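You operate a simulated robot arm through the tools that you are given. There is no shell and no other tool.

Carry out the task below with a simulated robot arm. There is one attempt and no reset: what you move stays moved.

## Task
Fold both flaps of the deep carton down and tape the seam.
Fine: wet the paper tape on the sponge pad first, lay it along the seam and press till it holds; the pot stays inside.

The check looks at the end state, three seconds after you hand in, the way a careful person would. Anything else that was tipped, shoved, dropped, spilled or broken makes it a failure. Flat cloth is picked up by pressing the open fingertips on it (5 to 10 N) and closing them slowly along it; thin cloth reads only 2 to 8 mm in the jaws.

## Robot
A 7-joint arm with a two-finger parallel gripper, fixed in place. Base frame: the origin is on the floor under the middle of its stand, x ahead of it, y to its left, z up; the work surface is at about z = 850. Units: mm, degrees, N and s.
It reaches about 1247 mm from its shoulder. Its first joint turns from -132.0 to 132.0 degrees. Payload 3.91 kg.
Tool frame: the origin (TCP) lies between the finger pads and is the grasp point; the fingertips stand 30 mm ahead of it; z points along the fingers, y is the line along which they close. The gripper opens to 110 mm. The fingers are 20 mm wide and 10 mm thick; the gripper's body (48 by 112 mm) begins 55 mm behind the TCP.
Orientation is told as [roll, pitch, yaw] about the base's x, y, z axes, in that order, counted from this pose: with the fingers straight down and closing along the base's y, the tool's x points along the base's -x, its y along +y and its z along -z.

## Interface
- The arm moves only by the tool move_arm. Its argument "deltas" is a list of rows, each a list of 3 entries, a list of its own where there are three numbers: the shift along the tool's x, y, z in cm, then the turn, a rotation vector about the tool's x, y, z in degrees, then the closure, from 0 (fully open) to 1 (shut). In form: [[[dx, dy, dz], [ax, ay, az], gripper], ...]. A call has 1 to 20 rows; each row shifts and turns the commanded pose from where the row before left it, along the tool's axes as they then stand. Each row takes 0.2 s and may step no farther than 50 mm and 8.6 degrees from the row before; otherwise, or with a gripper value out of range, the whole call is refused. Where a pose cannot be reached the arm comes as near as it can. A force on the tool above 40 N (or 10 N above the force at the start of the call, whichever is more), or a blocked arm, ends the call early, and 0.2 s more pass. Each finger travels about 108 mm/s and halts on what it meets, pressing with about 37 N; the grip force reading is that of the motor and also rises with nothing between the fingers. The clock runs only during rows and for 0.2 s after the last one: add rows that do not move to give the fingers time. It gives the time, the measured TCP pose, the force on the tool (base axes), the opening and the grip force at its end, in the units of the frame above (readings bear some noise), with the torque about the TCP (base axes, N m) and any sound that the robot's microphone picked up.
- Cameras (640 x 400 px; columns grow to the right, rows downward): "scene" is fixed at [399, 500.3, 1690.3]; the picture's right is [0.71, 0.70, 0.00], its down [0.62, -0.64, -0.45] and it looks along [-0.32, 0.32, -0.89] (base axes); focal length 314 px, centre (320, 200). "wrist" rides on the gripper at [72, 17, -103] in the tool frame; the picture's right is [-0.23, 0.97, 0.00], its down [-0.76, -0.18, -0.62] and it looks along [-0.61, -0.14, 0.78] (tool axes); focal length 222 px, centre (320, 200). There is no depth. A picture from a camera that has moved, and an enlarged one, comes with that camera's place and axes in the base frame and with its lens.
- snapshot(camera): a new picture of that camera. The clock stands still meanwhile.
- inspect(camera, box): a new picture of the part [left, top, right, bottom] of that camera's present view, enlarged. The clock stands still meanwhile.
- finish_job(): hands the job in; it is judged then, once.

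Nothing tells you positions but the pictures and the camera data. Unless the task says otherwise, let go and move clear before handing in.

The tools are called after ">>>" as name(argument=value, ...) on one line, values as JSON. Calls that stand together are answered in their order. move_arm: Moves the arm, as the interface text tells. Its arguments: {"type":"object","properties":{"deltas":{"type":"array","items":{"type":"array"}}},"required":["deltas"]} The other tools are called the same way: snapshot (camera) takes a picture; inspect (camera, box) takes an enlarged picture of a part of a camera's view; finish_job () hands the job in.

At the start:

```text
t: 0.0
position: [-64.5, 615.5, 1236.6]
orientation: [0.1, -0.1, -0.1]
wrist_force: [-0.3, 0.0, 0.9]
torque: [0.03, -0.05, -0.01]
gripper_width: 110.1
grip_force: 0.0
```

scene: 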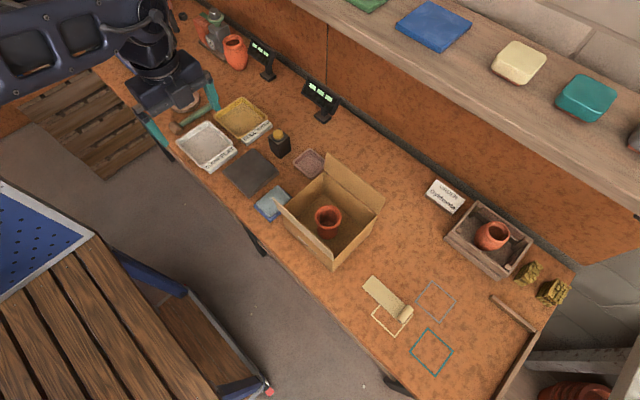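
wrist: 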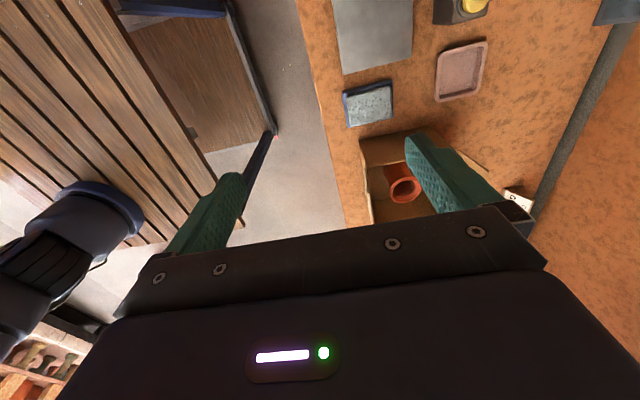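

I see a workbench with an open carton holding a red pot, a blue sponge pad beside it, and a paper tape strip on the bench further right. I'll enlarge these areas before I move.

>>> inspect(camera="scene", box=[240, 130, 400, 280])

>>> inspect(camera="scene", box=[340, 250, 480, 390])

>>> inspect(camera="scene", box=[160, 80, 340, 220])

>>> inspect(camera="scene", box=[410, 160, 590, 310])

```text
2.67 times, centred on (320, 205) of scene
camera zoom: at [399.0, 500.3, 1690.3], right [0.71, 0.7, 0.0], down [0.62, -0.64, -0.45], along [-0.32, 0.32, -0.89], focal length 836 px, centre (320, 187)
```

zoom: 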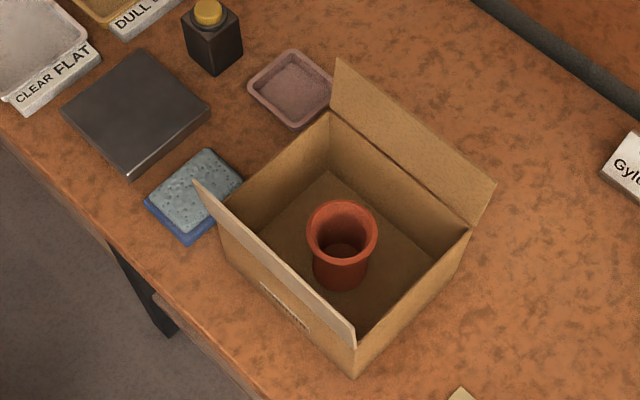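

```text
2.86 times, centred on (410, 320) of scene
camera zoom: at [399.0, 500.3, 1690.3], right [0.71, 0.7, 0.0], down [0.62, -0.64, -0.45], along [-0.32, 0.32, -0.89], focal length 896 px, centre (63, -143)
```

zoom: 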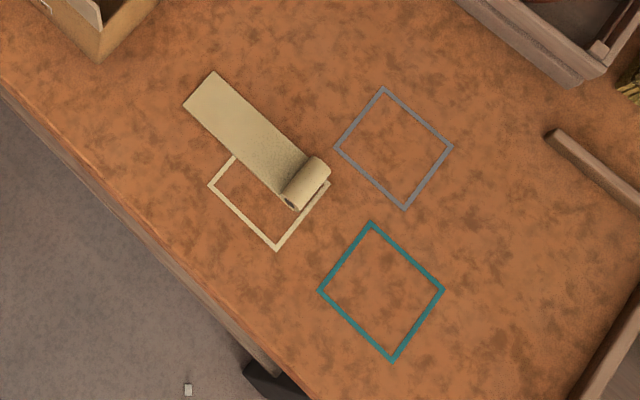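

```text
2.86 times, centred on (250, 150) of scene
camera zoom: at [399.0, 500.3, 1690.3], right [0.71, 0.7, 0.0], down [0.62, -0.64, -0.45], along [-0.32, 0.32, -0.89], focal length 896 px, centre (520, 343)
```

zoom: 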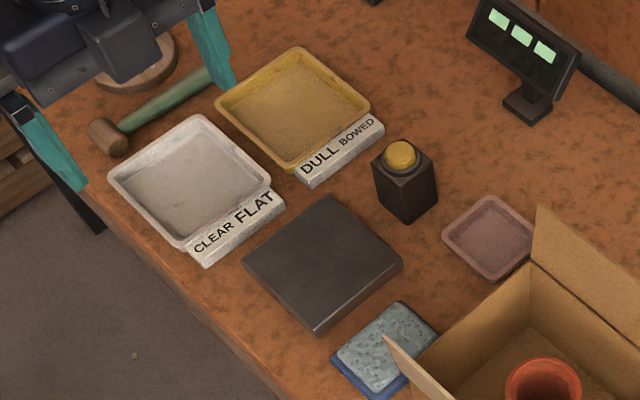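

```text
2.67 times, centred on (500, 235) of scene
camera zoom: at [399.0, 500.3, 1690.3], right [0.71, 0.7, 0.0], down [0.62, -0.64, -0.45], along [-0.32, 0.32, -0.89], focal length 836 px, centre (-160, 107)
```

zoom: 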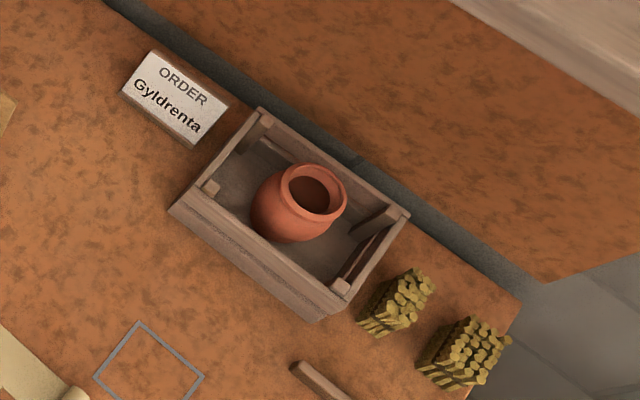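

The carton looks axis-aligned at about x 87–273, y 670–860, with its rim near z 980. I'll zoom in tighter on the flaps, tape and sponge to measure them.

>>> inspect(camera="scene", box=[270, 180, 350, 280])

>>> inspect(camera="scene", box=[310, 145, 390, 245])

>>> inspect(camera="scene", box=[350, 265, 430, 345])

>>> inspect(camera="scene", box=[245, 170, 325, 240])

>>> inspect(camera="wrist", box=[320, 60, 540, 230])

```text
4.00 times, centred on (310, 230) of scene
camera zoom: at [399.0, 500.3, 1690.3], right [0.71, 0.7, 0.0], down [0.62, -0.64, -0.45], along [-0.32, 0.32, -0.89], focal length 1254 px, centre (360, 80)
```

zoom: 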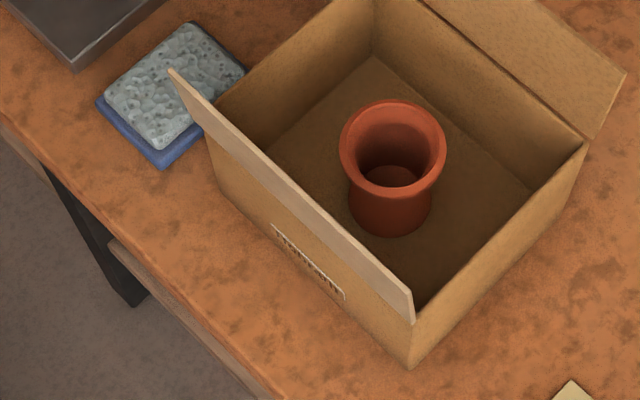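

```text
4.00 times, centred on (350, 195) of scene
camera zoom: at [399.0, 500.3, 1690.3], right [0.71, 0.7, 0.0], down [0.62, -0.64, -0.45], along [-0.32, 0.32, -0.89], focal length 1254 px, centre (200, 220)
```

zoom: 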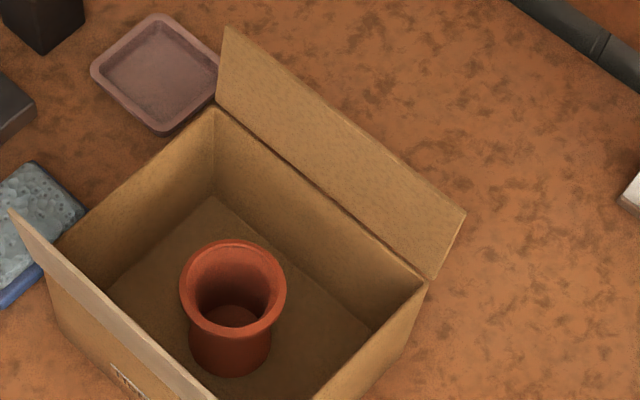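

```text
5.00 times, centred on (390, 305) of scene
camera zoom: at [399.0, 500.3, 1690.3], right [0.71, 0.7, 0.0], down [0.62, -0.64, -0.45], along [-0.32, 0.32, -0.89], focal length 1568 px, centre (-30, -325)
```

zoom: 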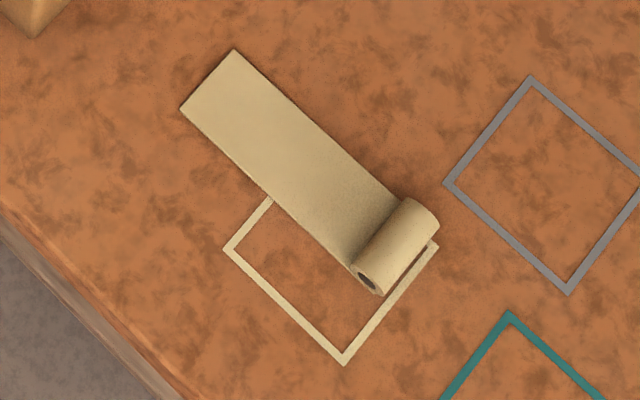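

```text
5.71 times, centred on (285, 205) of scene
camera zoom: at [399.0, 500.3, 1690.3], right [0.71, 0.7, 0.0], down [0.62, -0.64, -0.45], along [-0.32, 0.32, -0.89], focal length 1792 px, centre (520, 171)
```

zoom: 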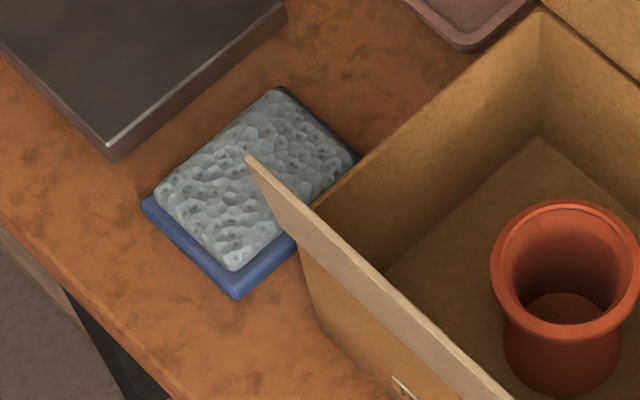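

```text
2.35 times, centred on (430, 145) of wrist
camera zoom: at [-137.8, 632.7, 1340.9], right [0.23, 0.97, 0.0], down [0.76, -0.18, 0.62], along [0.61, -0.14, -0.78], focal length 523 px, centre (61, 329)
```

zoom: 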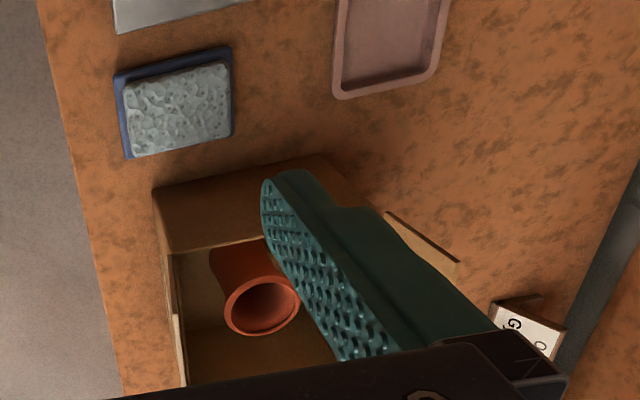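

My estimates: carton x 88–273, y 669–828, rim z about 970, with both flaps leaning about 10° outward. The sponge is near (10, 695) and the tape lies along x from 355 to 480 at y≈717, with its roll at the +x end. I'll raise the arm to a viewing position and check these with the wrist camera.

>>> move_arm(deltas=[[[0, 3, -2], [0, 0, 0], 1], [[0, 4.5, -2], [0, 0, 0], 1], [[0, 4.5, -2], [0, 0, 0], 1], [[0, 3, 0], [0, 0, 0], 1], [[0, 0, 0], [0, 0, 0], 1]])

>>> snapshot(camera="wrist")

>>> snapshot(camera="scene")

```text
t: 1.2
position: [-63.1, 764.3, 1296.8]
orientation: [0.0, 0.0, 0.0]
wrist_force: [-0.2, -0.6, 0.1]
torque: [0.06, -0.03, 0.0]
gripper_width: 0.1
grip_force: 36.8
```

```text
taken
camera wrist: at [-136.5, 781.2, 1400.8], right [0.23, 0.97, 0.0], down [0.76, -0.18, 0.62], along [0.61, -0.14, -0.78], focal length 222 px, centre (320, 200)
```

wrist: 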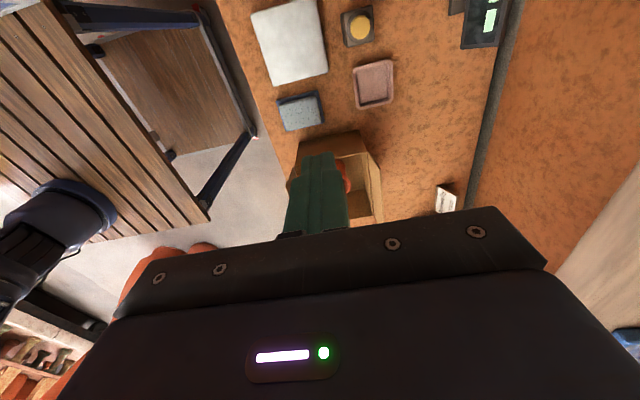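

```text
taken
```

scene: 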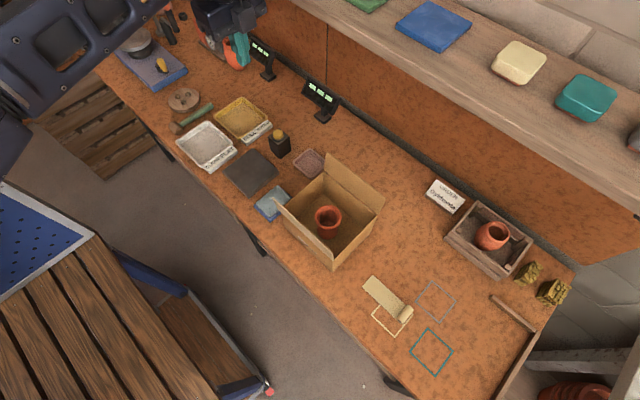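

The gripper is closed and the view is clear. I'll enlarge the wrist view to cross-check the carton corners, then move to the outer side of the front flap.

>>> inspect(camera="wrist", box=[260, 70, 420, 230])

>>> move_arm(deltas=[[[-4.5, 0, -1], [0, 0, 0], 1], [[-4.5, 0, 0], [0, 0, 0], 1], [[-4.5, 0, 0], [0, 0, 0], 1], [[0, 0, 0], [0, 0, 0], 1]])

>>> snapshot(camera="wrist")

```text
2.50 times, centred on (340, 150) of wrist
camera zoom: at [-136.5, 781.2, 1400.8], right [0.23, 0.97, 0.0], down [0.76, -0.18, 0.62], along [0.61, -0.14, -0.78], focal length 555 px, centre (270, 325)
```

zoom: 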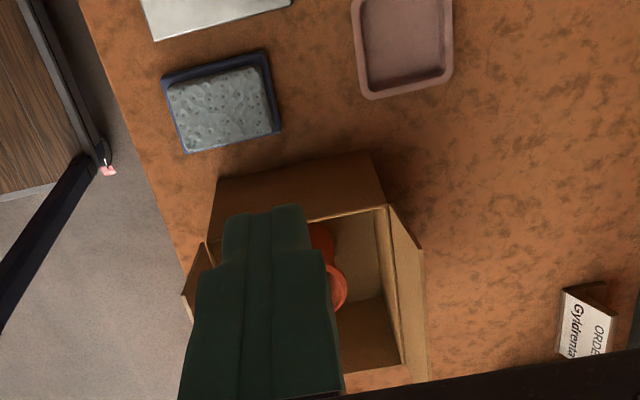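

```text
t: 2.2
position: [72.0, 766.6, 1307.6]
orientation: [0.0, -0.1, 0.0]
wrist_force: [0.4, 0.3, -0.2]
torque: [0.0, 0.0, -0.02]
gripper_width: 0.3
grip_force: 37.0
```

```text
taken
camera wrist: at [-1.2, 783.6, 1411.3], right [0.23, 0.97, 0.0], down [0.76, -0.18, 0.62], along [0.61, -0.14, -0.78], focal length 222 px, centre (320, 200)
```

wrist: 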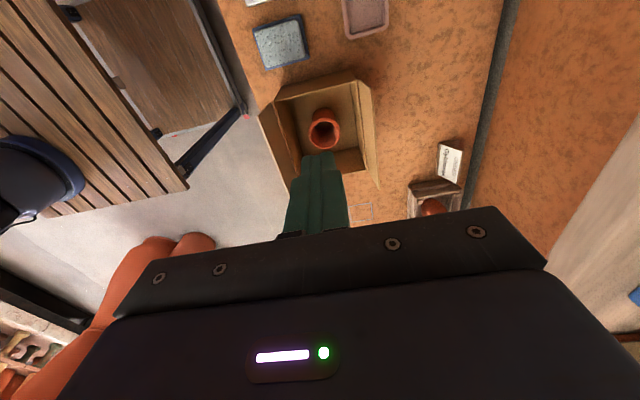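

>>> inspect(camera="wrist", box=[240, 50, 400, 210])

```text
2.50 times, centred on (320, 130) of wrist
camera zoom: at [-1.2, 783.6, 1411.3], right [0.23, 0.97, 0.0], down [0.76, -0.18, 0.62], along [0.61, -0.14, -0.78], focal length 555 px, centre (320, 375)
```

zoom: 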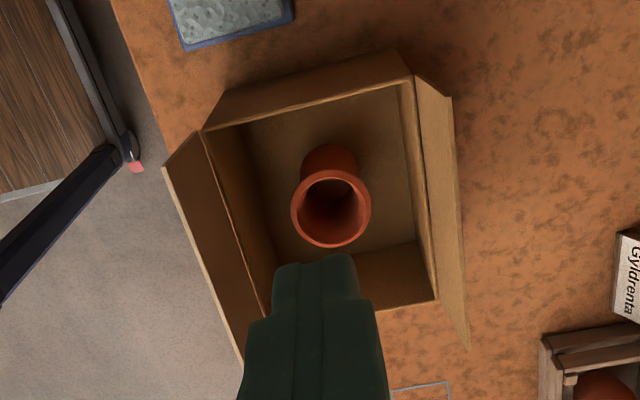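

Both cameras agree: carton x ≈ 91–278, y ≈ 672–828, rim z ≈ 972, flap free edges near z 1045. I'll go to the front (−y) side and lower the closed fingers outside the front flap.

>>> move_arm(deltas=[[[-2.8, -3.7, 0], [0, 0, 0], 1], [[-2.8, -3.7, 0], [0, 0, 0], 1], [[-2.8, -3.7, 0], [0, 0, 0], 1], [[-2.8, -3.7, 0], [0, 0, 0], 1], [[0, 0, 4.5], [0, 0, 0], 1], [[0, 0, 4.5], [0, 0, 0], 1], [[0, 0, 4.5], [0, 0, 0], 1], [[0, 0, 4.5], [0, 0, 0], 1], [[0, 0, 4.5], [0, 0, 0], 1], [[0, 0, 4.2], [0, 0, 0], 1], [[0, 0, 0], [0, 0, 0], 1]])

>>> snapshot(camera="scene")

>>> snapshot(camera="wrist")

```text
t: 4.6
position: [182.4, 619.0, 1039.1]
orientation: [0.0, 0.0, 0.0]
wrist_force: [1.2, -0.1, -0.5]
torque: [0.0, 0.01, 0.01]
gripper_width: 0.0
grip_force: 37.0
```

```text
taken
```

scene: 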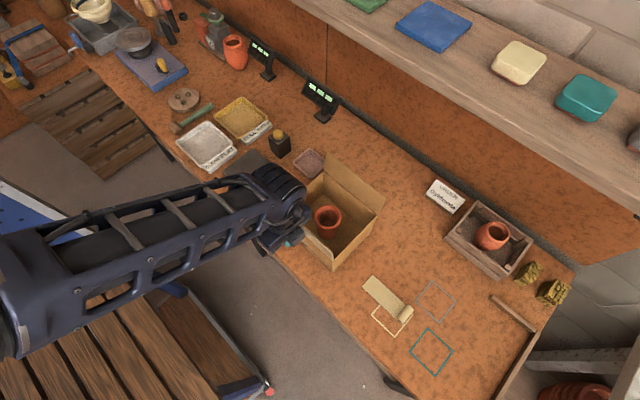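

```text
taken
camera wrist: at [109.9, 636.4, 1143.5], right [0.23, 0.97, 0.0], down [0.76, -0.18, 0.62], along [0.61, -0.14, -0.78], focal length 222 px, centre (320, 200)
```

wrist: 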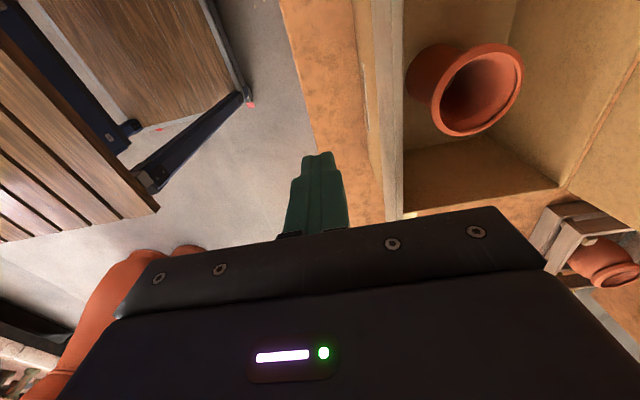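

The closed fingers are beside the front flap on its outer side, with the tips near z 1009. I'll push it inward (+y) slowly.

>>> move_arm(deltas=[[[0, 1.5, 0], [0, 0, 0], 1], [[0, 1.5, 0], [0, 0, 0], 1], [[0, 1.2, 0], [0, 0, 0], 1], [[0, 1.2, 0], [0, 0, 0], 1], [[0, 1.2, 0], [0, 0, 0], 1], [[0, 1.0, 0], [0, 0, 0], 1]])

>>> snapshot(camera="wrist")

```text
t: 6.0
position: [182.5, 692.7, 1038.2]
orientation: [0.0, 0.0, 0.1]
wrist_force: [0.0, 0.3, 0.2]
torque: [0.01, 0.03, -0.01]
gripper_width: 0.0
grip_force: 37.2
```

```text
taken
camera wrist: at [109.3, 711.1, 1143.1], right [0.23, 0.97, 0.0], down [0.76, -0.18, 0.62], along [0.61, -0.14, -0.78], focal length 222 px, centre (320, 200)
```

wrist: 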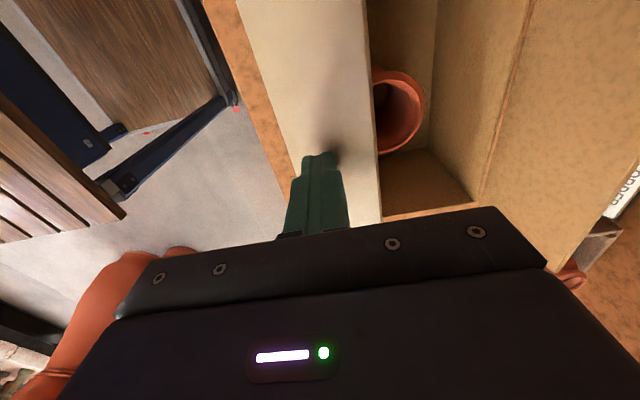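

The flap is folding with almost no force and is past vertical. I'll keep going over and down along the arc.

>>> move_arm(deltas=[[[0, 0.8, 0.6], [0, 0, 0], 1], [[0, 0.6, 0.7], [0, 0, 0], 1], [[0, 0.3, 0.8], [0, 0, 0], 1], [[0, 0, 0.6], [0, 0, 0], 1], [[0, 0, 0], [0, 0, 0], 1]])

>>> snapshot(camera="wrist")

```text
t: 7.2
position: [182.0, 711.3, 1011.1]
orientation: [-0.1, 0.0, 0.0]
wrist_force: [0.0, -0.2, -1.0]
torque: [-0.02, 0.0, 0.02]
gripper_width: 0.0
grip_force: 37.1
```

```text
taken
camera wrist: at [109.5, 728.5, 1116.5], right [0.23, 0.97, 0.0], down [0.76, -0.18, 0.62], along [0.61, -0.14, -0.78], focal length 222 px, centre (320, 200)
```

wrist: 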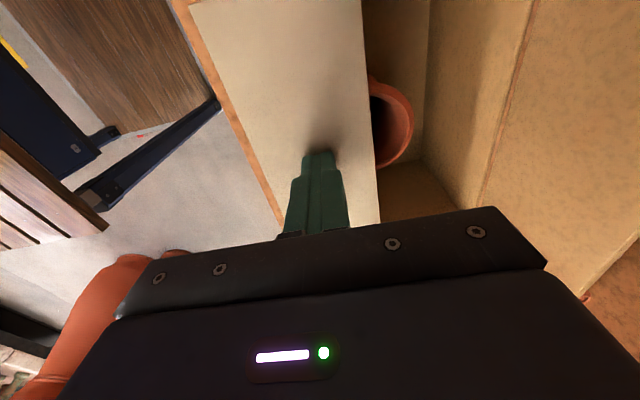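

The flap is nearly flat, with the tips at z ≈ 981. I'll go down in small steps and watch the force.

>>> move_arm(deltas=[[[0, 0, 0.3], [0, 0, 0], 1], [[0, 0, 0.3], [0, 0, 0], 1], [[0, 0, 0], [0, 0, 0], 1]])

>>> inspect(camera="wrist", box=[160, 0, 560, 230])

```text
t: 8.0
position: [182.6, 710.7, 1010.0]
orientation: [0.3, 0.0, 0.0]
wrist_force: [2.9, 0.3, 35.6]
torque: [-0.07, -0.07, 0.0]
gripper_width: 0.0
grip_force: 36.8
```

```text
1.60 times, centred on (360, 115) of wrist
camera zoom: at [109.4, 727.7, 1113.5], right [0.23, 0.97, 0.0], down [0.76, -0.18, 0.62], along [0.61, -0.14, -0.78], focal length 355 px, centre (256, 336)
```

zoom: 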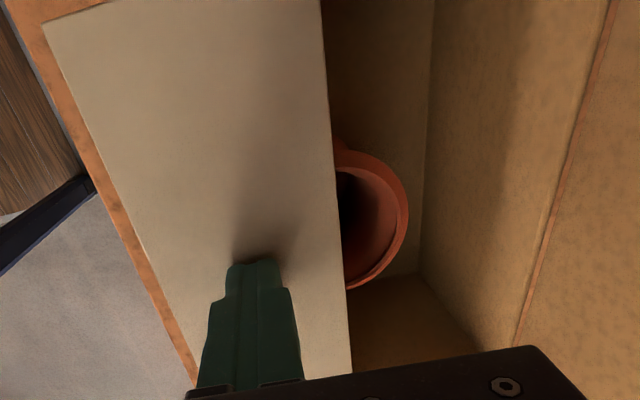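

The force rose to 36 N with the tips at z ≈ 980, so the flap has reached its flat stop. I'll back off upward and see whether it stays down.

>>> move_arm(deltas=[[[0, 0, -1.0], [0, 0, 0], 1], [[0, 0, -1.5], [0, 0, 0], 1], [[0, 0, -3], [0, 0, 0], 1], [[0, 0, -4], [0, 0, 0], 1], [[0, 0, 0], [0, 0, 0], 1]])

>>> inspect(camera="wrist", box=[160, 0, 560, 230])

```text
t: 9.2
position: [180.5, 709.7, 1102.9]
orientation: [0.0, 0.1, 0.1]
wrist_force: [0.2, 0.0, 0.1]
torque: [0.02, 0.01, -0.02]
gripper_width: 0.0
grip_force: 36.6
```

```text
1.60 times, centred on (360, 115) of wrist
camera zoom: at [108.1, 726.8, 1206.5], right [0.23, 0.97, 0.0], down [0.76, -0.18, 0.62], along [0.61, -0.14, -0.78], focal length 355 px, centre (256, 336)
```

zoom: 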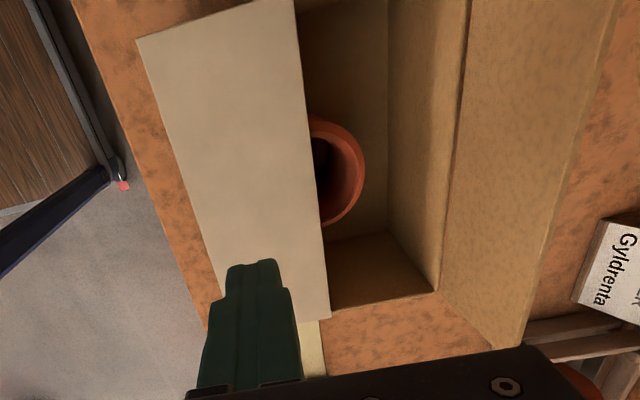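

The front flap stays down. The shelf's front edge works out at y ≈ 1009, z ≈ 1244, so there is room to get behind the back flap; I'll cross above it and come down on its outer side.

>>> move_arm(deltas=[[[0, 0, -3], [0, 0, 0], 1], [[0, 4.0, -1], [0, 0, 0], 1], [[0, 4.0, 0], [0, 0, 0], 1], [[0, 4.0, 0], [0, 0, 0], 1], [[0, 4.2, 0], [0, 0, 0], 1], [[0, 0, 0], [0, 0, 0], 1]])

>>> snapshot(camera="wrist")

>>> snapshot(camera="scene")

```text
t: 10.6
position: [181.2, 872.1, 1144.0]
orientation: [-0.1, 0.0, 0.1]
wrist_force: [-0.3, 0.9, -0.1]
torque: [-0.03, 0.0, 0.02]
gripper_width: 0.1
grip_force: 36.8
```

```text
taken
camera wrist: at [109.0, 889.5, 1248.1], right [0.23, 0.97, 0.0], down [0.76, -0.18, 0.62], along [0.61, -0.14, -0.78], focal length 222 px, centre (320, 200)
```

wrist: 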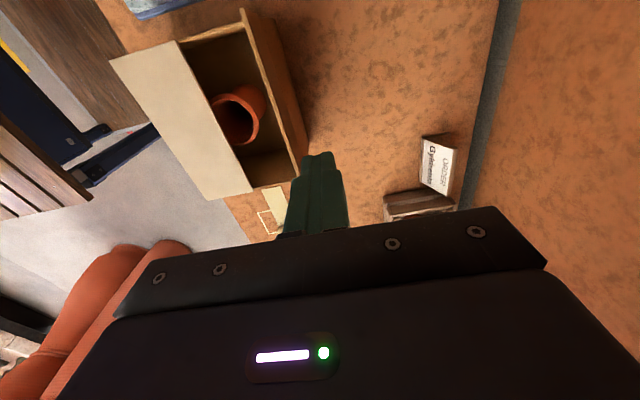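

```text
taken
```

scene: 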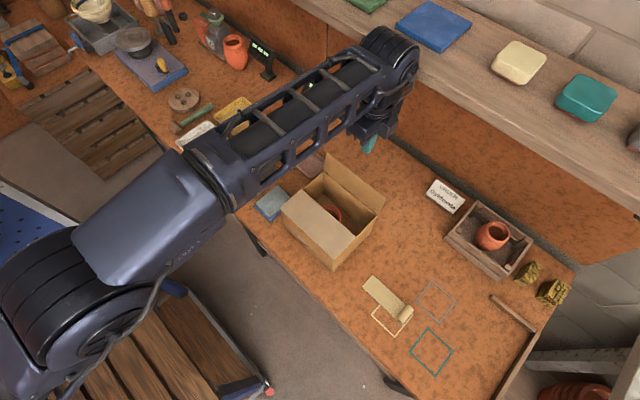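

>>> inspect(camera="wrist", box=[180, 0, 360, 220])

>>> inspect(camera="scene", box=[260, 120, 420, 280])

```text
1.82 times, centred on (270, 110) of wrist
camera zoom: at [109.0, 889.5, 1248.1], right [0.23, 0.97, 0.0], down [0.76, -0.18, 0.62], along [0.61, -0.14, -0.78], focal length 404 px, centre (411, 364)
```

zoom: 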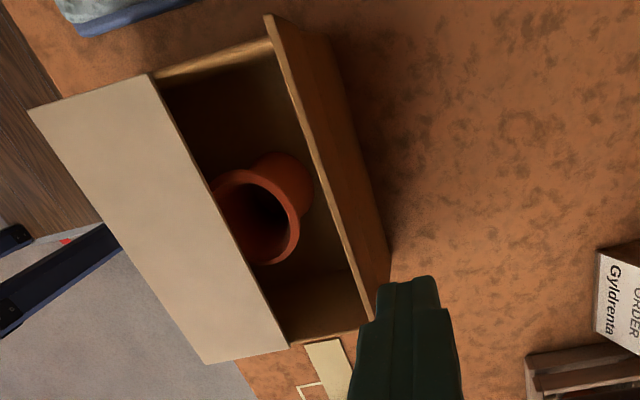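

```text
2.50 times, centred on (340, 200) of scene
camera zoom: at [399.0, 500.3, 1690.3], right [0.71, 0.7, 0.0], down [0.62, -0.64, -0.45], along [-0.32, 0.32, -0.89], focal length 784 px, centre (270, 200)
```

zoom: 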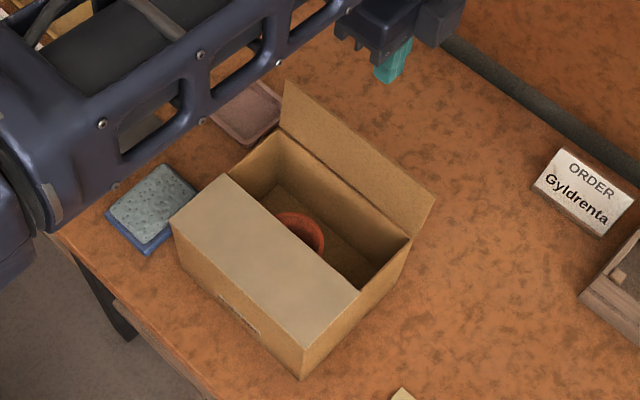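

The front flap is flat and the carton hasn't shifted. I'll lower the fingers behind the back flap and push it toward −y.

>>> move_arm(deltas=[[[0, 0, 3.5], [0, 0, 0], 1], [[0, 0, 3.5], [0, 0, 0], 1], [[0, 0, 3.2], [0, 0, 0], 1], [[0, -1.0, 0], [0, 0, 0], 1], [[0, -1.2, 0], [0, 0, 0], 1], [[0, -1.2, 0], [0, 0, 0], 1], [[0, -1.2, 0], [0, 0, 0], 1], [[0, -1.0, 0], [0, 0, 0], 1]])

>>> snapshot(camera="wrist")

>>> snapshot(camera="scene")

```text
t: 12.4
position: [181.3, 817.1, 1040.3]
orientation: [0.0, -0.1, 0.0]
wrist_force: [-0.3, -0.1, -0.7]
torque: [-0.06, 0.0, 0.0]
gripper_width: 0.0
grip_force: 37.3
```

```text
taken
camera wrist: at [108.5, 834.3, 1144.6], right [0.23, 0.97, 0.0], down [0.76, -0.18, 0.62], along [0.61, -0.14, -0.78], focal length 222 px, centre (320, 200)
```

wrist: 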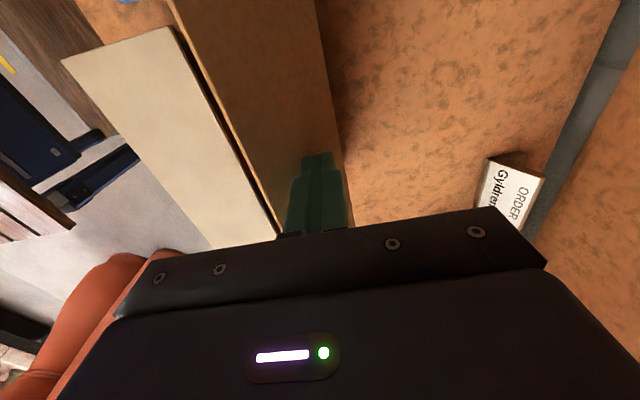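

```text
taken
```

scene: 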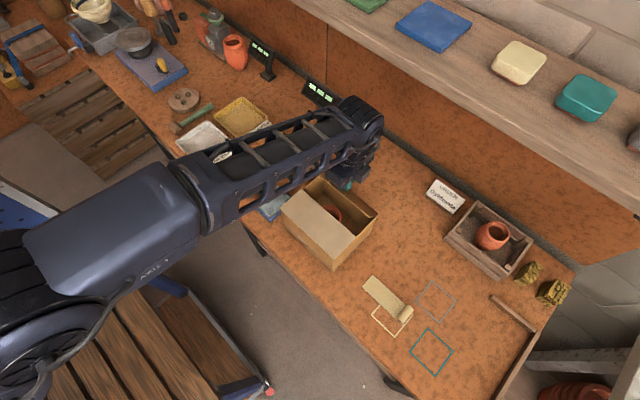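

The back flap is turning inward past vertical. I'll follow it over and down toward flat.

>>> move_arm(deltas=[[[0, -1.0, 0.4], [0, 0, 0], 1], [[0, -0.9, 0.7], [0, 0, 0], 1], [[0, -0.7, 0.8], [0, 0, 0], 1], [[0, -0.2, 0.6], [0, 0, 0], 1], [[0, 0, 0.3], [0, 0, 0], 1], [[0, 0, 0.2], [0, 0, 0], 1], [[0, 0, 0], [0, 0, 0], 1]])

>>> snapshot(camera="wrist")

```text
t: 14.0
position: [181.8, 788.9, 1011.1]
orientation: [0.0, 0.0, 0.0]
wrist_force: [0.7, -0.3, 0.8]
torque: [-0.02, 0.02, 0.0]
gripper_width: 0.0
grip_force: 37.0
```

```text
taken
camera wrist: at [108.8, 806.0, 1114.1], right [0.23, 0.97, 0.0], down [0.76, -0.18, 0.62], along [0.61, -0.14, -0.78], focal length 222 px, centre (320, 200)
```

wrist: 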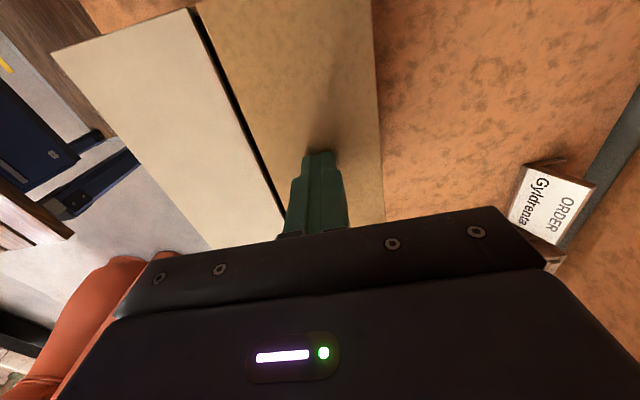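

>>> move_arm(deltas=[[[0, 0, 0.2], [0, 0, 0], 1], [[0, 0, 0.2], [0, 0, 0], 1], [[0, 0, 0], [0, 0, 0], 1]])

>>> inspect(camera="wrist", box=[40, 0, 400, 240])

```text
t: 14.9
position: [181.8, 789.9, 1009.5]
orientation: [0.3, 0.0, 0.2]
wrist_force: [-2.7, -3.4, 10.0]
torque: [-0.09, 0.08, 0.12]
gripper_width: 0.0
grip_force: 37.0
stopped in row 3: the force on the tool passed its limit at 41 N (the readings are from after the stop); the commanded pose is now the measured one
```

```text
1.67 times, centred on (220, 120) of wrist
camera zoom: at [108.9, 806.2, 1114.0], right [0.23, 0.97, 0.01], down [0.76, -0.18, 0.62], along [0.61, -0.14, -0.78], focal length 370 px, centre (487, 333)
```

zoom: 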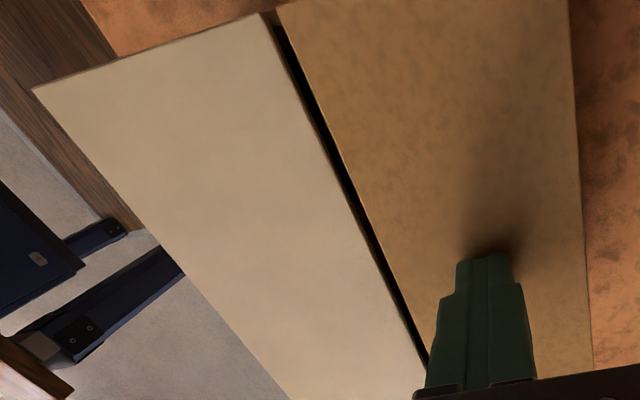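

Both flaps are flat against their stops with a narrow seam between them. I'll lift clear and confirm they stay down.

>>> move_arm(deltas=[[[0, 0, -1.0], [0, 0, 0], 1], [[0, 0, -2], [0, 0, 0], 1], [[0, -1, -4], [0, 0, 0], 1], [[0, -3, -4], [0, 0, 0], 1], [[3, -3, -4], [0, 0, 0], 1], [[3, -3, -3], [0, 0, 0], 1], [[0, 0, 0], [0, 0, 0], 1]])

>>> snapshot(camera="wrist")

>>> snapshot(camera="scene")

```text
refused: row 5 steps farther than a row can; nothing moved
```

```text
taken
camera wrist: at [108.9, 806.2, 1114.0], right [0.23, 0.97, 0.01], down [0.76, -0.18, 0.62], along [0.61, -0.14, -0.78], focal length 222 px, centre (320, 200)
```

wrist: 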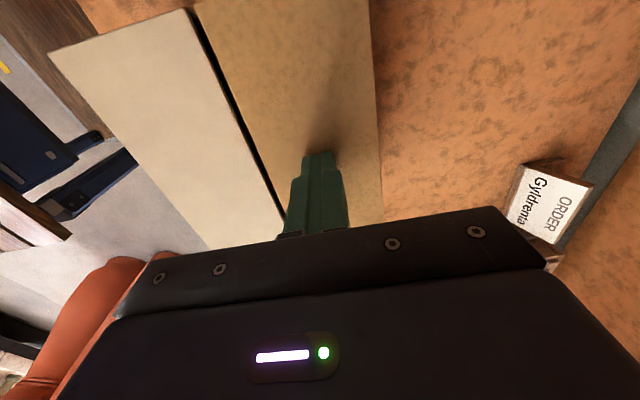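

```text
taken
```

scene: 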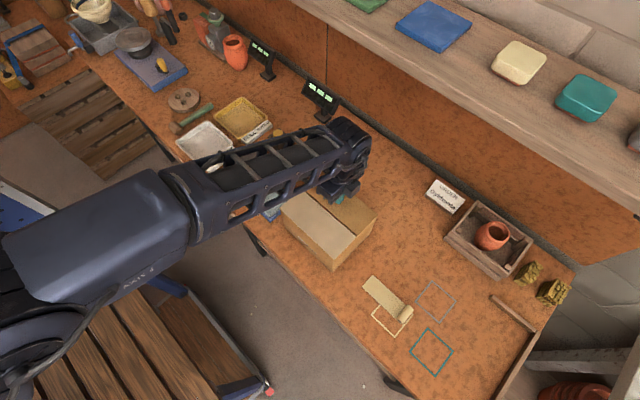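

That call was refused because one step was too long. Both flaps are flat, so I'll lift with shorter steps.

>>> move_arm(deltas=[[[0, 0, -1.0], [0, 0, 0], 1], [[0, 0, -2], [0, 0, 0], 1], [[0, 0, -4], [0, 0, 0], 1], [[0, -2, -4], [0, 0, 0], 1], [[2.5, -2, -3], [0, 0, 0], 1], [[2.5, -2, -3], [0, 0, 0], 1], [[2.5, -2, -3], [0, 0, 0], 1], [[0, 0, 0], [0, 0, 0], 1]])

>>> snapshot(camera="wrist")

>>> inspect(camera="scene", box=[260, 160, 400, 280])

```text
t: 16.7
position: [108.5, 709.5, 1208.6]
orientation: [0.1, 0.0, 0.0]
wrist_force: [-0.2, -0.6, 0.1]
torque: [-0.03, -0.01, 0.03]
gripper_width: 0.2
grip_force: 37.1
```

```text
taken
camera wrist: at [34.6, 726.3, 1312.4], right [0.23, 0.97, 0.0], down [0.76, -0.18, 0.62], along [0.61, -0.14, -0.78], focal length 222 px, centre (320, 200)
```

wrist: 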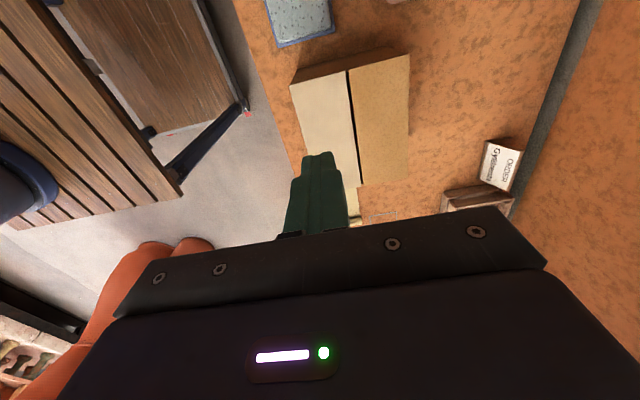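

```text
3.33 times, centred on (330, 220) of scene
camera zoom: at [399.0, 500.3, 1690.3], right [0.71, 0.7, 0.0], down [0.62, -0.64, -0.45], along [-0.32, 0.32, -0.89], focal length 1045 px, centre (287, 133)
```

zoom: 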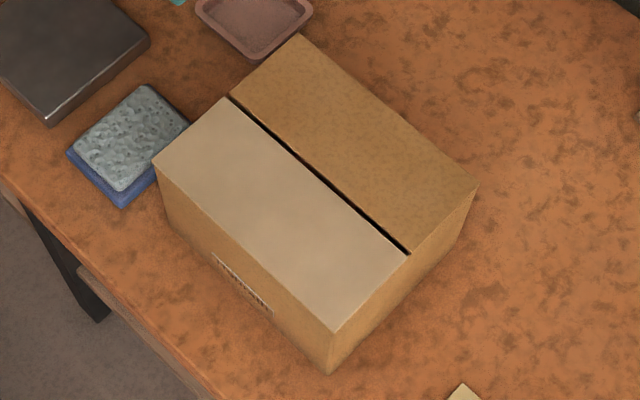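

The carton is closed and flat, with the seam at y ≈ 747 from x 88 to 275, top at z ≈ 979. Next I'll go over to the tape for a closer look, with the gripper open.

>>> move_arm(deltas=[[[-4.5, 0, 0], [0, 0, 0], 0.0], [[-4.5, 0, 0], [0, 0, 0], 0.0], [[-4.5, 0, 0], [0, 0, 0], 0.0], [[-4.5, 0, 0], [0, 0, 0], 0.0], [[-4.5, 0.5, 0], [0, 0, 0], 0.0], [[0, 0, 4], [0, 0, 0], 0.0], [[0, 0, 4], [0, 0, 0], 0.0], [[0, 0, 0], [0, 0, 0], 0.0]])

>>> snapshot(camera="wrist")

>>> inspect(camera="wrist", box=[220, 60, 420, 230])

```text
t: 18.5
position: [332.6, 715.9, 1129.5]
orientation: [0.3, 0.0, 0.1]
wrist_force: [0.6, -0.4, 0.1]
torque: [-0.01, -0.01, 0.02]
gripper_width: 110.2
grip_force: 0.1
```

```text
taken
camera wrist: at [260.3, 732.3, 1233.8], right [0.23, 0.97, 0.0], down [0.76, -0.18, 0.62], along [0.61, -0.14, -0.78], focal length 222 px, centre (320, 200)
```

wrist: 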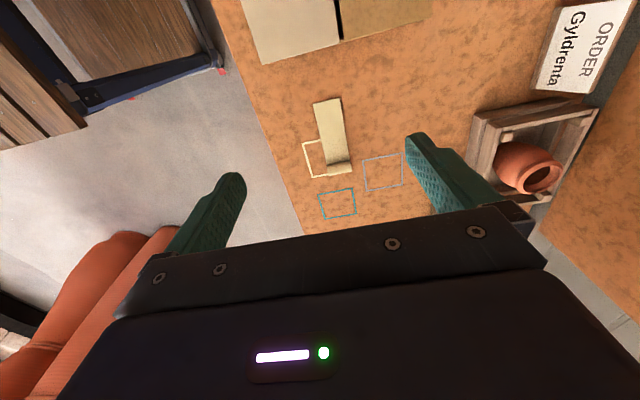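

```text
2.35 times, centred on (320, 145) of wrist
camera zoom: at [260.3, 732.3, 1233.8], right [0.23, 0.97, 0.0], down [0.76, -0.18, 0.62], along [0.61, -0.14, -0.78], focal length 523 px, centre (320, 329)
```

zoom: 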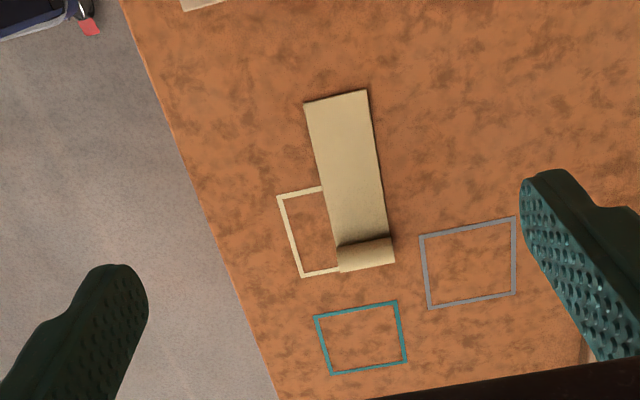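

The tape is flat from x ≈ 358 to its roll at x ≈ 480, centred on y ≈ 719 and about 44 mm wide. I'll position over the roll and descend partway to check alignment.

>>> move_arm(deltas=[[[-4.8, 0.1, 0], [0, 0, 0], 0.2], [[-4.8, 0.1, 0], [0, 0, 0], 0.2], [[-4.8, 0.1, 0], [0, 0, 0], 0.2], [[-0.4, 0, 4.5], [0, 0, 0], 0.2], [[0, 0, 4.5], [0, 0, 0], 0.2], [[0, 0, 4.5], [0, 0, 0], 0.2], [[0, 0, 4.5], [0, 0, 0], 0.2], [[0, 0, 0], [-0.3, 0, 0], 0.2]])

>>> snapshot(camera="wrist")

>>> snapshot(camera="scene")

```text
t: 20.3
position: [478.7, 717.8, 948.1]
orientation: [0.5, 0.0, 0.0]
wrist_force: [0.1, -0.6, 0.5]
torque: [0.0, 0.0, 0.02]
gripper_width: 88.2
grip_force: 0.0
```

```text
taken
camera wrist: at [406.0, 734.5, 1052.3], right [0.23, 0.97, 0.01], down [0.76, -0.18, 0.62], along [0.61, -0.13, -0.78], focal length 222 px, centre (320, 200)
```

wrist: 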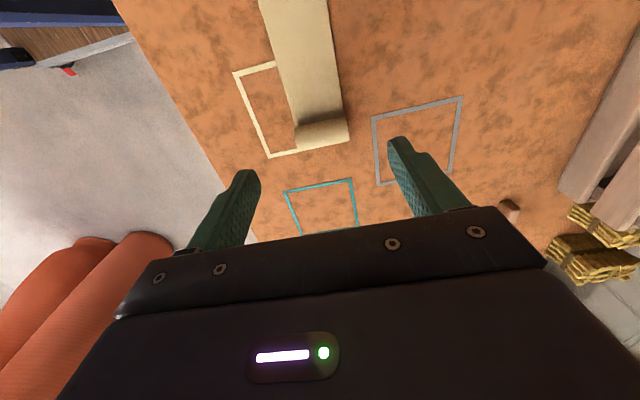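

```text
taken
```

scene: 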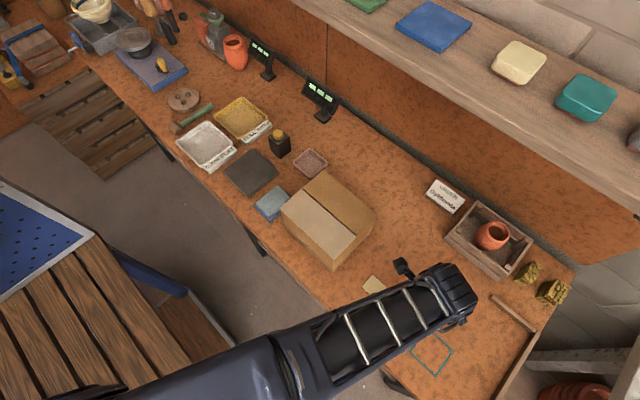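

>>> inspect(camera="wrist", box=[230, 60, 430, 200])

```text
2.86 times, centred on (330, 130) of wrist
camera zoom: at [406.0, 734.5, 1052.3], right [0.23, 0.97, 0.01], down [0.76, -0.18, 0.62], along [0.61, -0.13, -0.78], focal length 635 px, centre (291, 400)
```

zoom: 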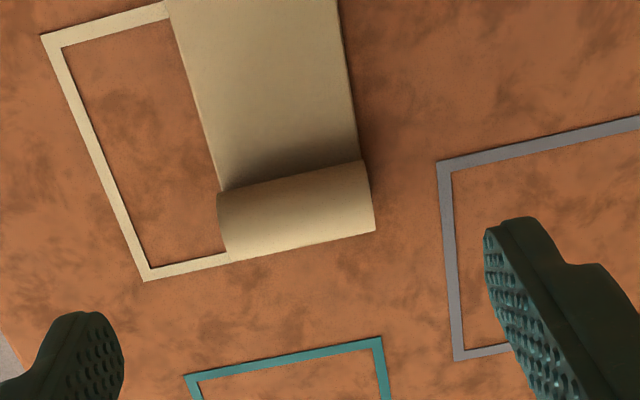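

The roll axis is at x ≈ 481, y ≈ 720. I'll descend with the fingers straddling the roll's ends, tips just above the bench.

>>> move_arm(deltas=[[[-0.2, 0.2, 2.0], [0.5, 0, 0], 0.2], [[0, 0, 2.0], [0, 0, 0], 0.2], [[0, 0, 1.5], [0, 0, 0], 0.2], [[0, 0, 0.8], [0, 0, 0], 0.2], [[0, 0, 0], [0, 0, 0], 0.2]])

>>> inspect(camera="wrist", box=[160, 60, 480, 260])

```text
t: 21.5
position: [483.0, 721.6, 886.0]
orientation: [0.0, 0.1, -0.1]
wrist_force: [0.4, 0.7, 0.7]
torque: [0.01, -0.01, -0.03]
gripper_width: 88.1
grip_force: 0.0
```

```text
2.00 times, centred on (320, 160) of wrist
camera zoom: at [408.5, 737.9, 989.9], right [0.23, 0.97, 0.0], down [0.76, -0.18, 0.62], along [0.61, -0.14, -0.78], focal length 444 px, centre (320, 280)
```

zoom: 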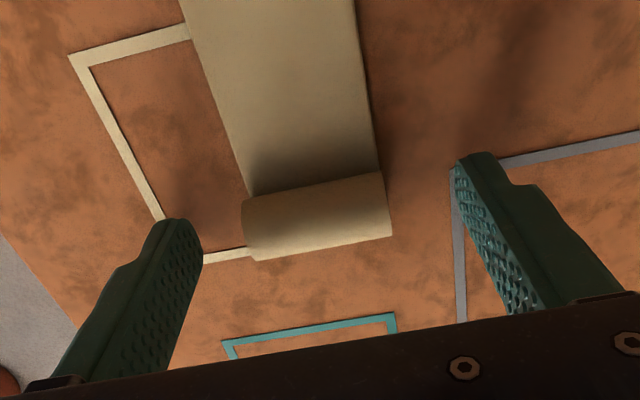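

The fingertips line up with the roll's ends. I'll go 3 mm lower and close slowly on it.

>>> move_arm(deltas=[[[0, 0, 0.3], [0, 0, 0], 0.2], [[0, 0, 0], [0, 0, 0], 0.3], [[0, 0, 0], [0, 0, 0], 0.4], [[0, 0, 0], [0, 0, 0], 0.5], [[0, 0, 0], [0, 0, 0], 0.56], [[0, 0, 0], [0, 0, 0], 0.6], [[0, 0, 0], [0, 0, 0], 0.64], [[0, 0, 0], [0, 0, 0], 0.68], [[0, 0, 0], [0, 0, 0], 0.7]])

>>> inspect(camera="wrist", box=[160, 60, 480, 260])

```text
t: 23.5
position: [481.0, 719.8, 882.8]
orientation: [0.0, -0.1, 0.0]
wrist_force: [-0.6, -1.5, -0.5]
torque: [0.01, 0.02, 0.0]
gripper_width: 43.2
grip_force: 37.1
```

```text
2.00 times, centred on (320, 160) of wrist
camera zoom: at [408.7, 737.8, 986.8], right [0.23, 0.97, 0.0], down [0.76, -0.18, 0.62], along [0.61, -0.14, -0.78], focal length 444 px, centre (320, 280)
```

zoom: 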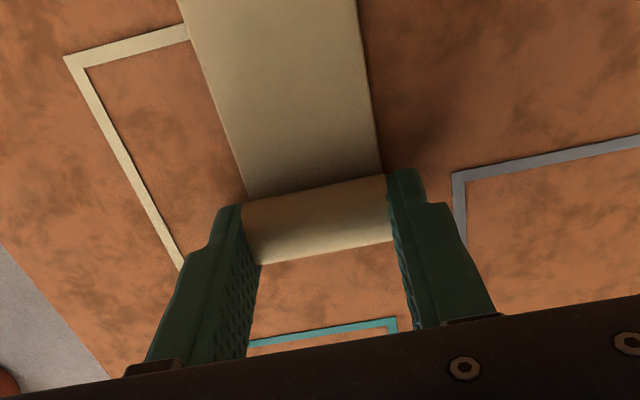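

The roll is gripped, with an opening of 43 mm and a grip of 37 N. I'll lift slowly and see how the strip behaves.

>>> move_arm(deltas=[[[0, 0, -0.5], [0, 0, 0], 0.7], [[0, 0, -1.0], [0, 0, 0], 0.7], [[0, 0, -1.5], [0, 0, 0], 0.7], [[0, 0, -2], [0, 0, 0], 0.7], [[0, 0, 0], [0, 0, 0], 0.7]])

>>> snapshot(camera="wrist")

>>> inspect(camera="scene", box=[340, 230, 500, 370])

```text
t: 24.7
position: [482.8, 721.4, 931.9]
orientation: [0.0, 0.0, 0.1]
wrist_force: [0.0, 0.2, 0.2]
torque: [-0.03, -0.03, 0.02]
gripper_width: 43.1
grip_force: 37.0
```

```text
taken
camera wrist: at [409.7, 738.2, 1036.1], right [0.23, 0.97, 0.0], down [0.76, -0.18, 0.62], along [0.61, -0.14, -0.78], focal length 222 px, centre (320, 200)
```

wrist: 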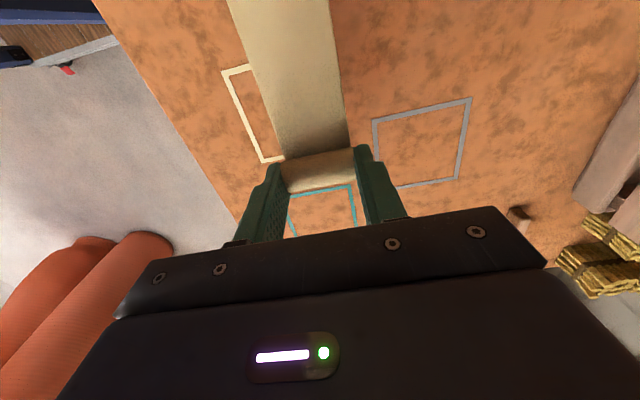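

```text
2.86 times, centred on (420, 300) of scene
camera zoom: at [399.0, 500.3, 1690.3], right [0.71, 0.7, 0.0], down [0.62, -0.64, -0.45], along [-0.32, 0.32, -0.89], focal length 896 px, centre (34, -86)
```

zoom: 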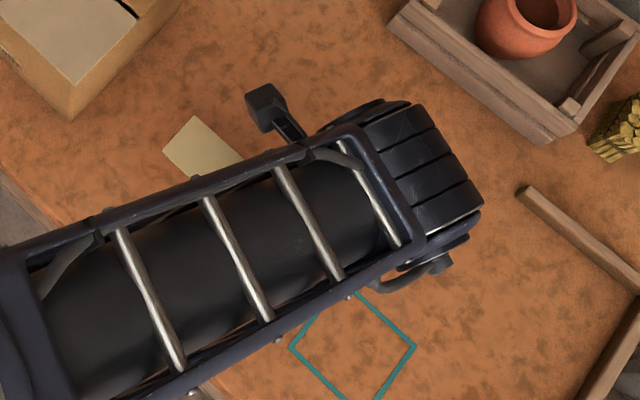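

The strip is stiff: it came up level with the roll, its underside about 33 mm below the TCP. I'll raise it well above the carton and carry it over toward the sponge.

>>> move_arm(deltas=[[[0, 0, -3], [0, 0, 0], 0.7], [[0, 0, -4], [0, 0, 0], 0.7], [[0, 0, -4], [0, 0, 0], 0.7], [[0, 0, -4], [0, 0, 0], 0.7], [[2, -0.3, 0], [0, 0, 0], 0.7], [[3.5, -0.7, 0], [0, 0, 0], 0.7], [[4.2, -0.8, 0], [0, 0, 0], 0.7], [[4.2, -0.8, 0], [0, 0, 0], 0.7], [[4.2, -0.8, 0], [0, 0, 0], 0.7], [[4.2, -0.8, 0], [0, 0, 0], 0.7], [[4.2, -0.8, 0], [0, 0, 0], 0.7], [[4.2, -0.8, 0], [0, 0, 0], 0.7], [[4.2, -0.8, 0], [0, 0, 0], 0.7], [[4.2, -0.8, 0], [0, 0, 0], 0.7], [[4.2, -0.5, 0], [0, 0, 0], 0.7], [[3, 0, 0], [0, 0, 0], 0.7], [[1, 0, 0], [0, 0, 0], 0.7], [[0, 0, 0], [0, 0, 0], 0.7]])

>>> snapshot(camera="wrist")

>>> snapshot(camera="scene")

```text
t: 28.5
position: [9.9, 642.3, 1080.3]
orientation: [0.0, 0.0, 0.1]
wrist_force: [0.5, 0.2, -0.5]
torque: [-0.01, -0.01, 0.07]
gripper_width: 42.9
grip_force: 37.4
```

```text
taken
camera wrist: at [-64.0, 658.6, 1185.4], right [0.23, 0.97, 0.0], down [0.76, -0.18, 0.62], along [0.61, -0.14, -0.78], focal length 222 px, centre (320, 200)
```

wrist: 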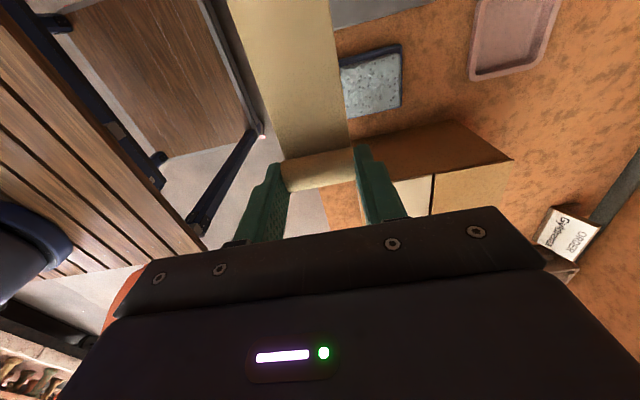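

```text
taken
```

scene: 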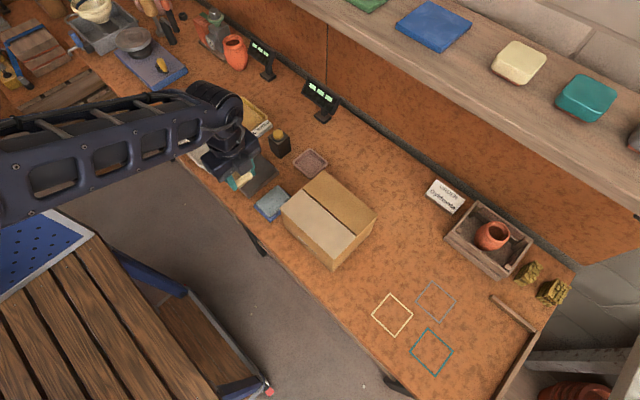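

The tape is over the bench near the sponge, held level. I'll turn it 90° in the air so the strip points toward +y.

>>> move_arm(deltas=[[[0, 0, 0], [0, 0, 8.2], 0.7], [[0, 0, 0], [0, 0, 8.2], 0.7], [[0, 0, 0], [0, 0, 8.2], 0.7], [[0, 0, 0], [0, 0, 8.2], 0.7], [[0, 0, 0], [0, 0, 8.2], 0.7], [[0, 0, 0], [0, 0, 8.2], 0.7], [[0, 0, 0], [0, 0, 8.2], 0.7], [[0, 0, 0], [0, 0, 8.2], 0.7], [[0, 0, 0], [0, 0, 8.2], 0.7], [[0, 0, 0], [0, 0, 8.2], 0.7], [[0, 0, 0], [0, 0, 8], 0.7], [[0, 0, 0], [0, 0, 0], 0.7]])

>>> snapshot(camera="wrist")

>>> snapshot(camera="scene")

```text
t: 31.1
position: [9.4, 640.0, 1080.8]
orientation: [0.0, 0.0, -90.0]
wrist_force: [-0.4, -0.4, -0.7]
torque: [-0.01, 0.0, 0.0]
gripper_width: 43.1
grip_force: 37.1
```

```text
taken
camera wrist: at [24.9, 713.8, 1186.0], right [0.97, -0.23, 0.0], down [-0.18, -0.76, 0.62], along [-0.14, -0.61, -0.78], focal length 222 px, centre (320, 200)
```

wrist: 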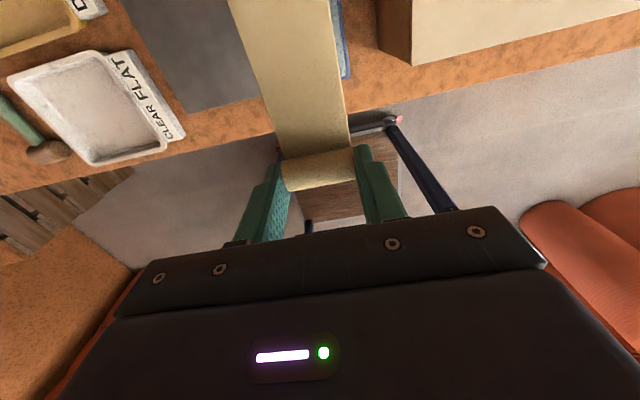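

```text
taken
```

scene: 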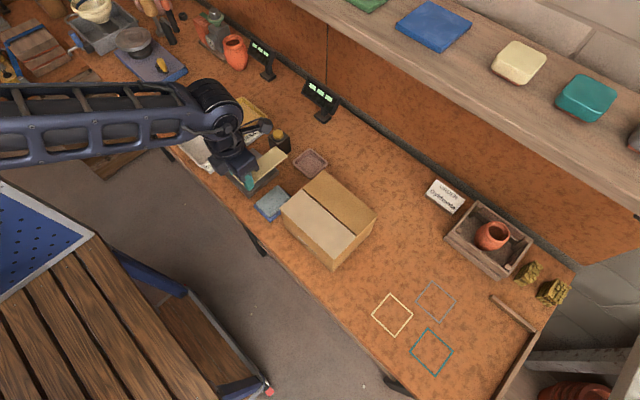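

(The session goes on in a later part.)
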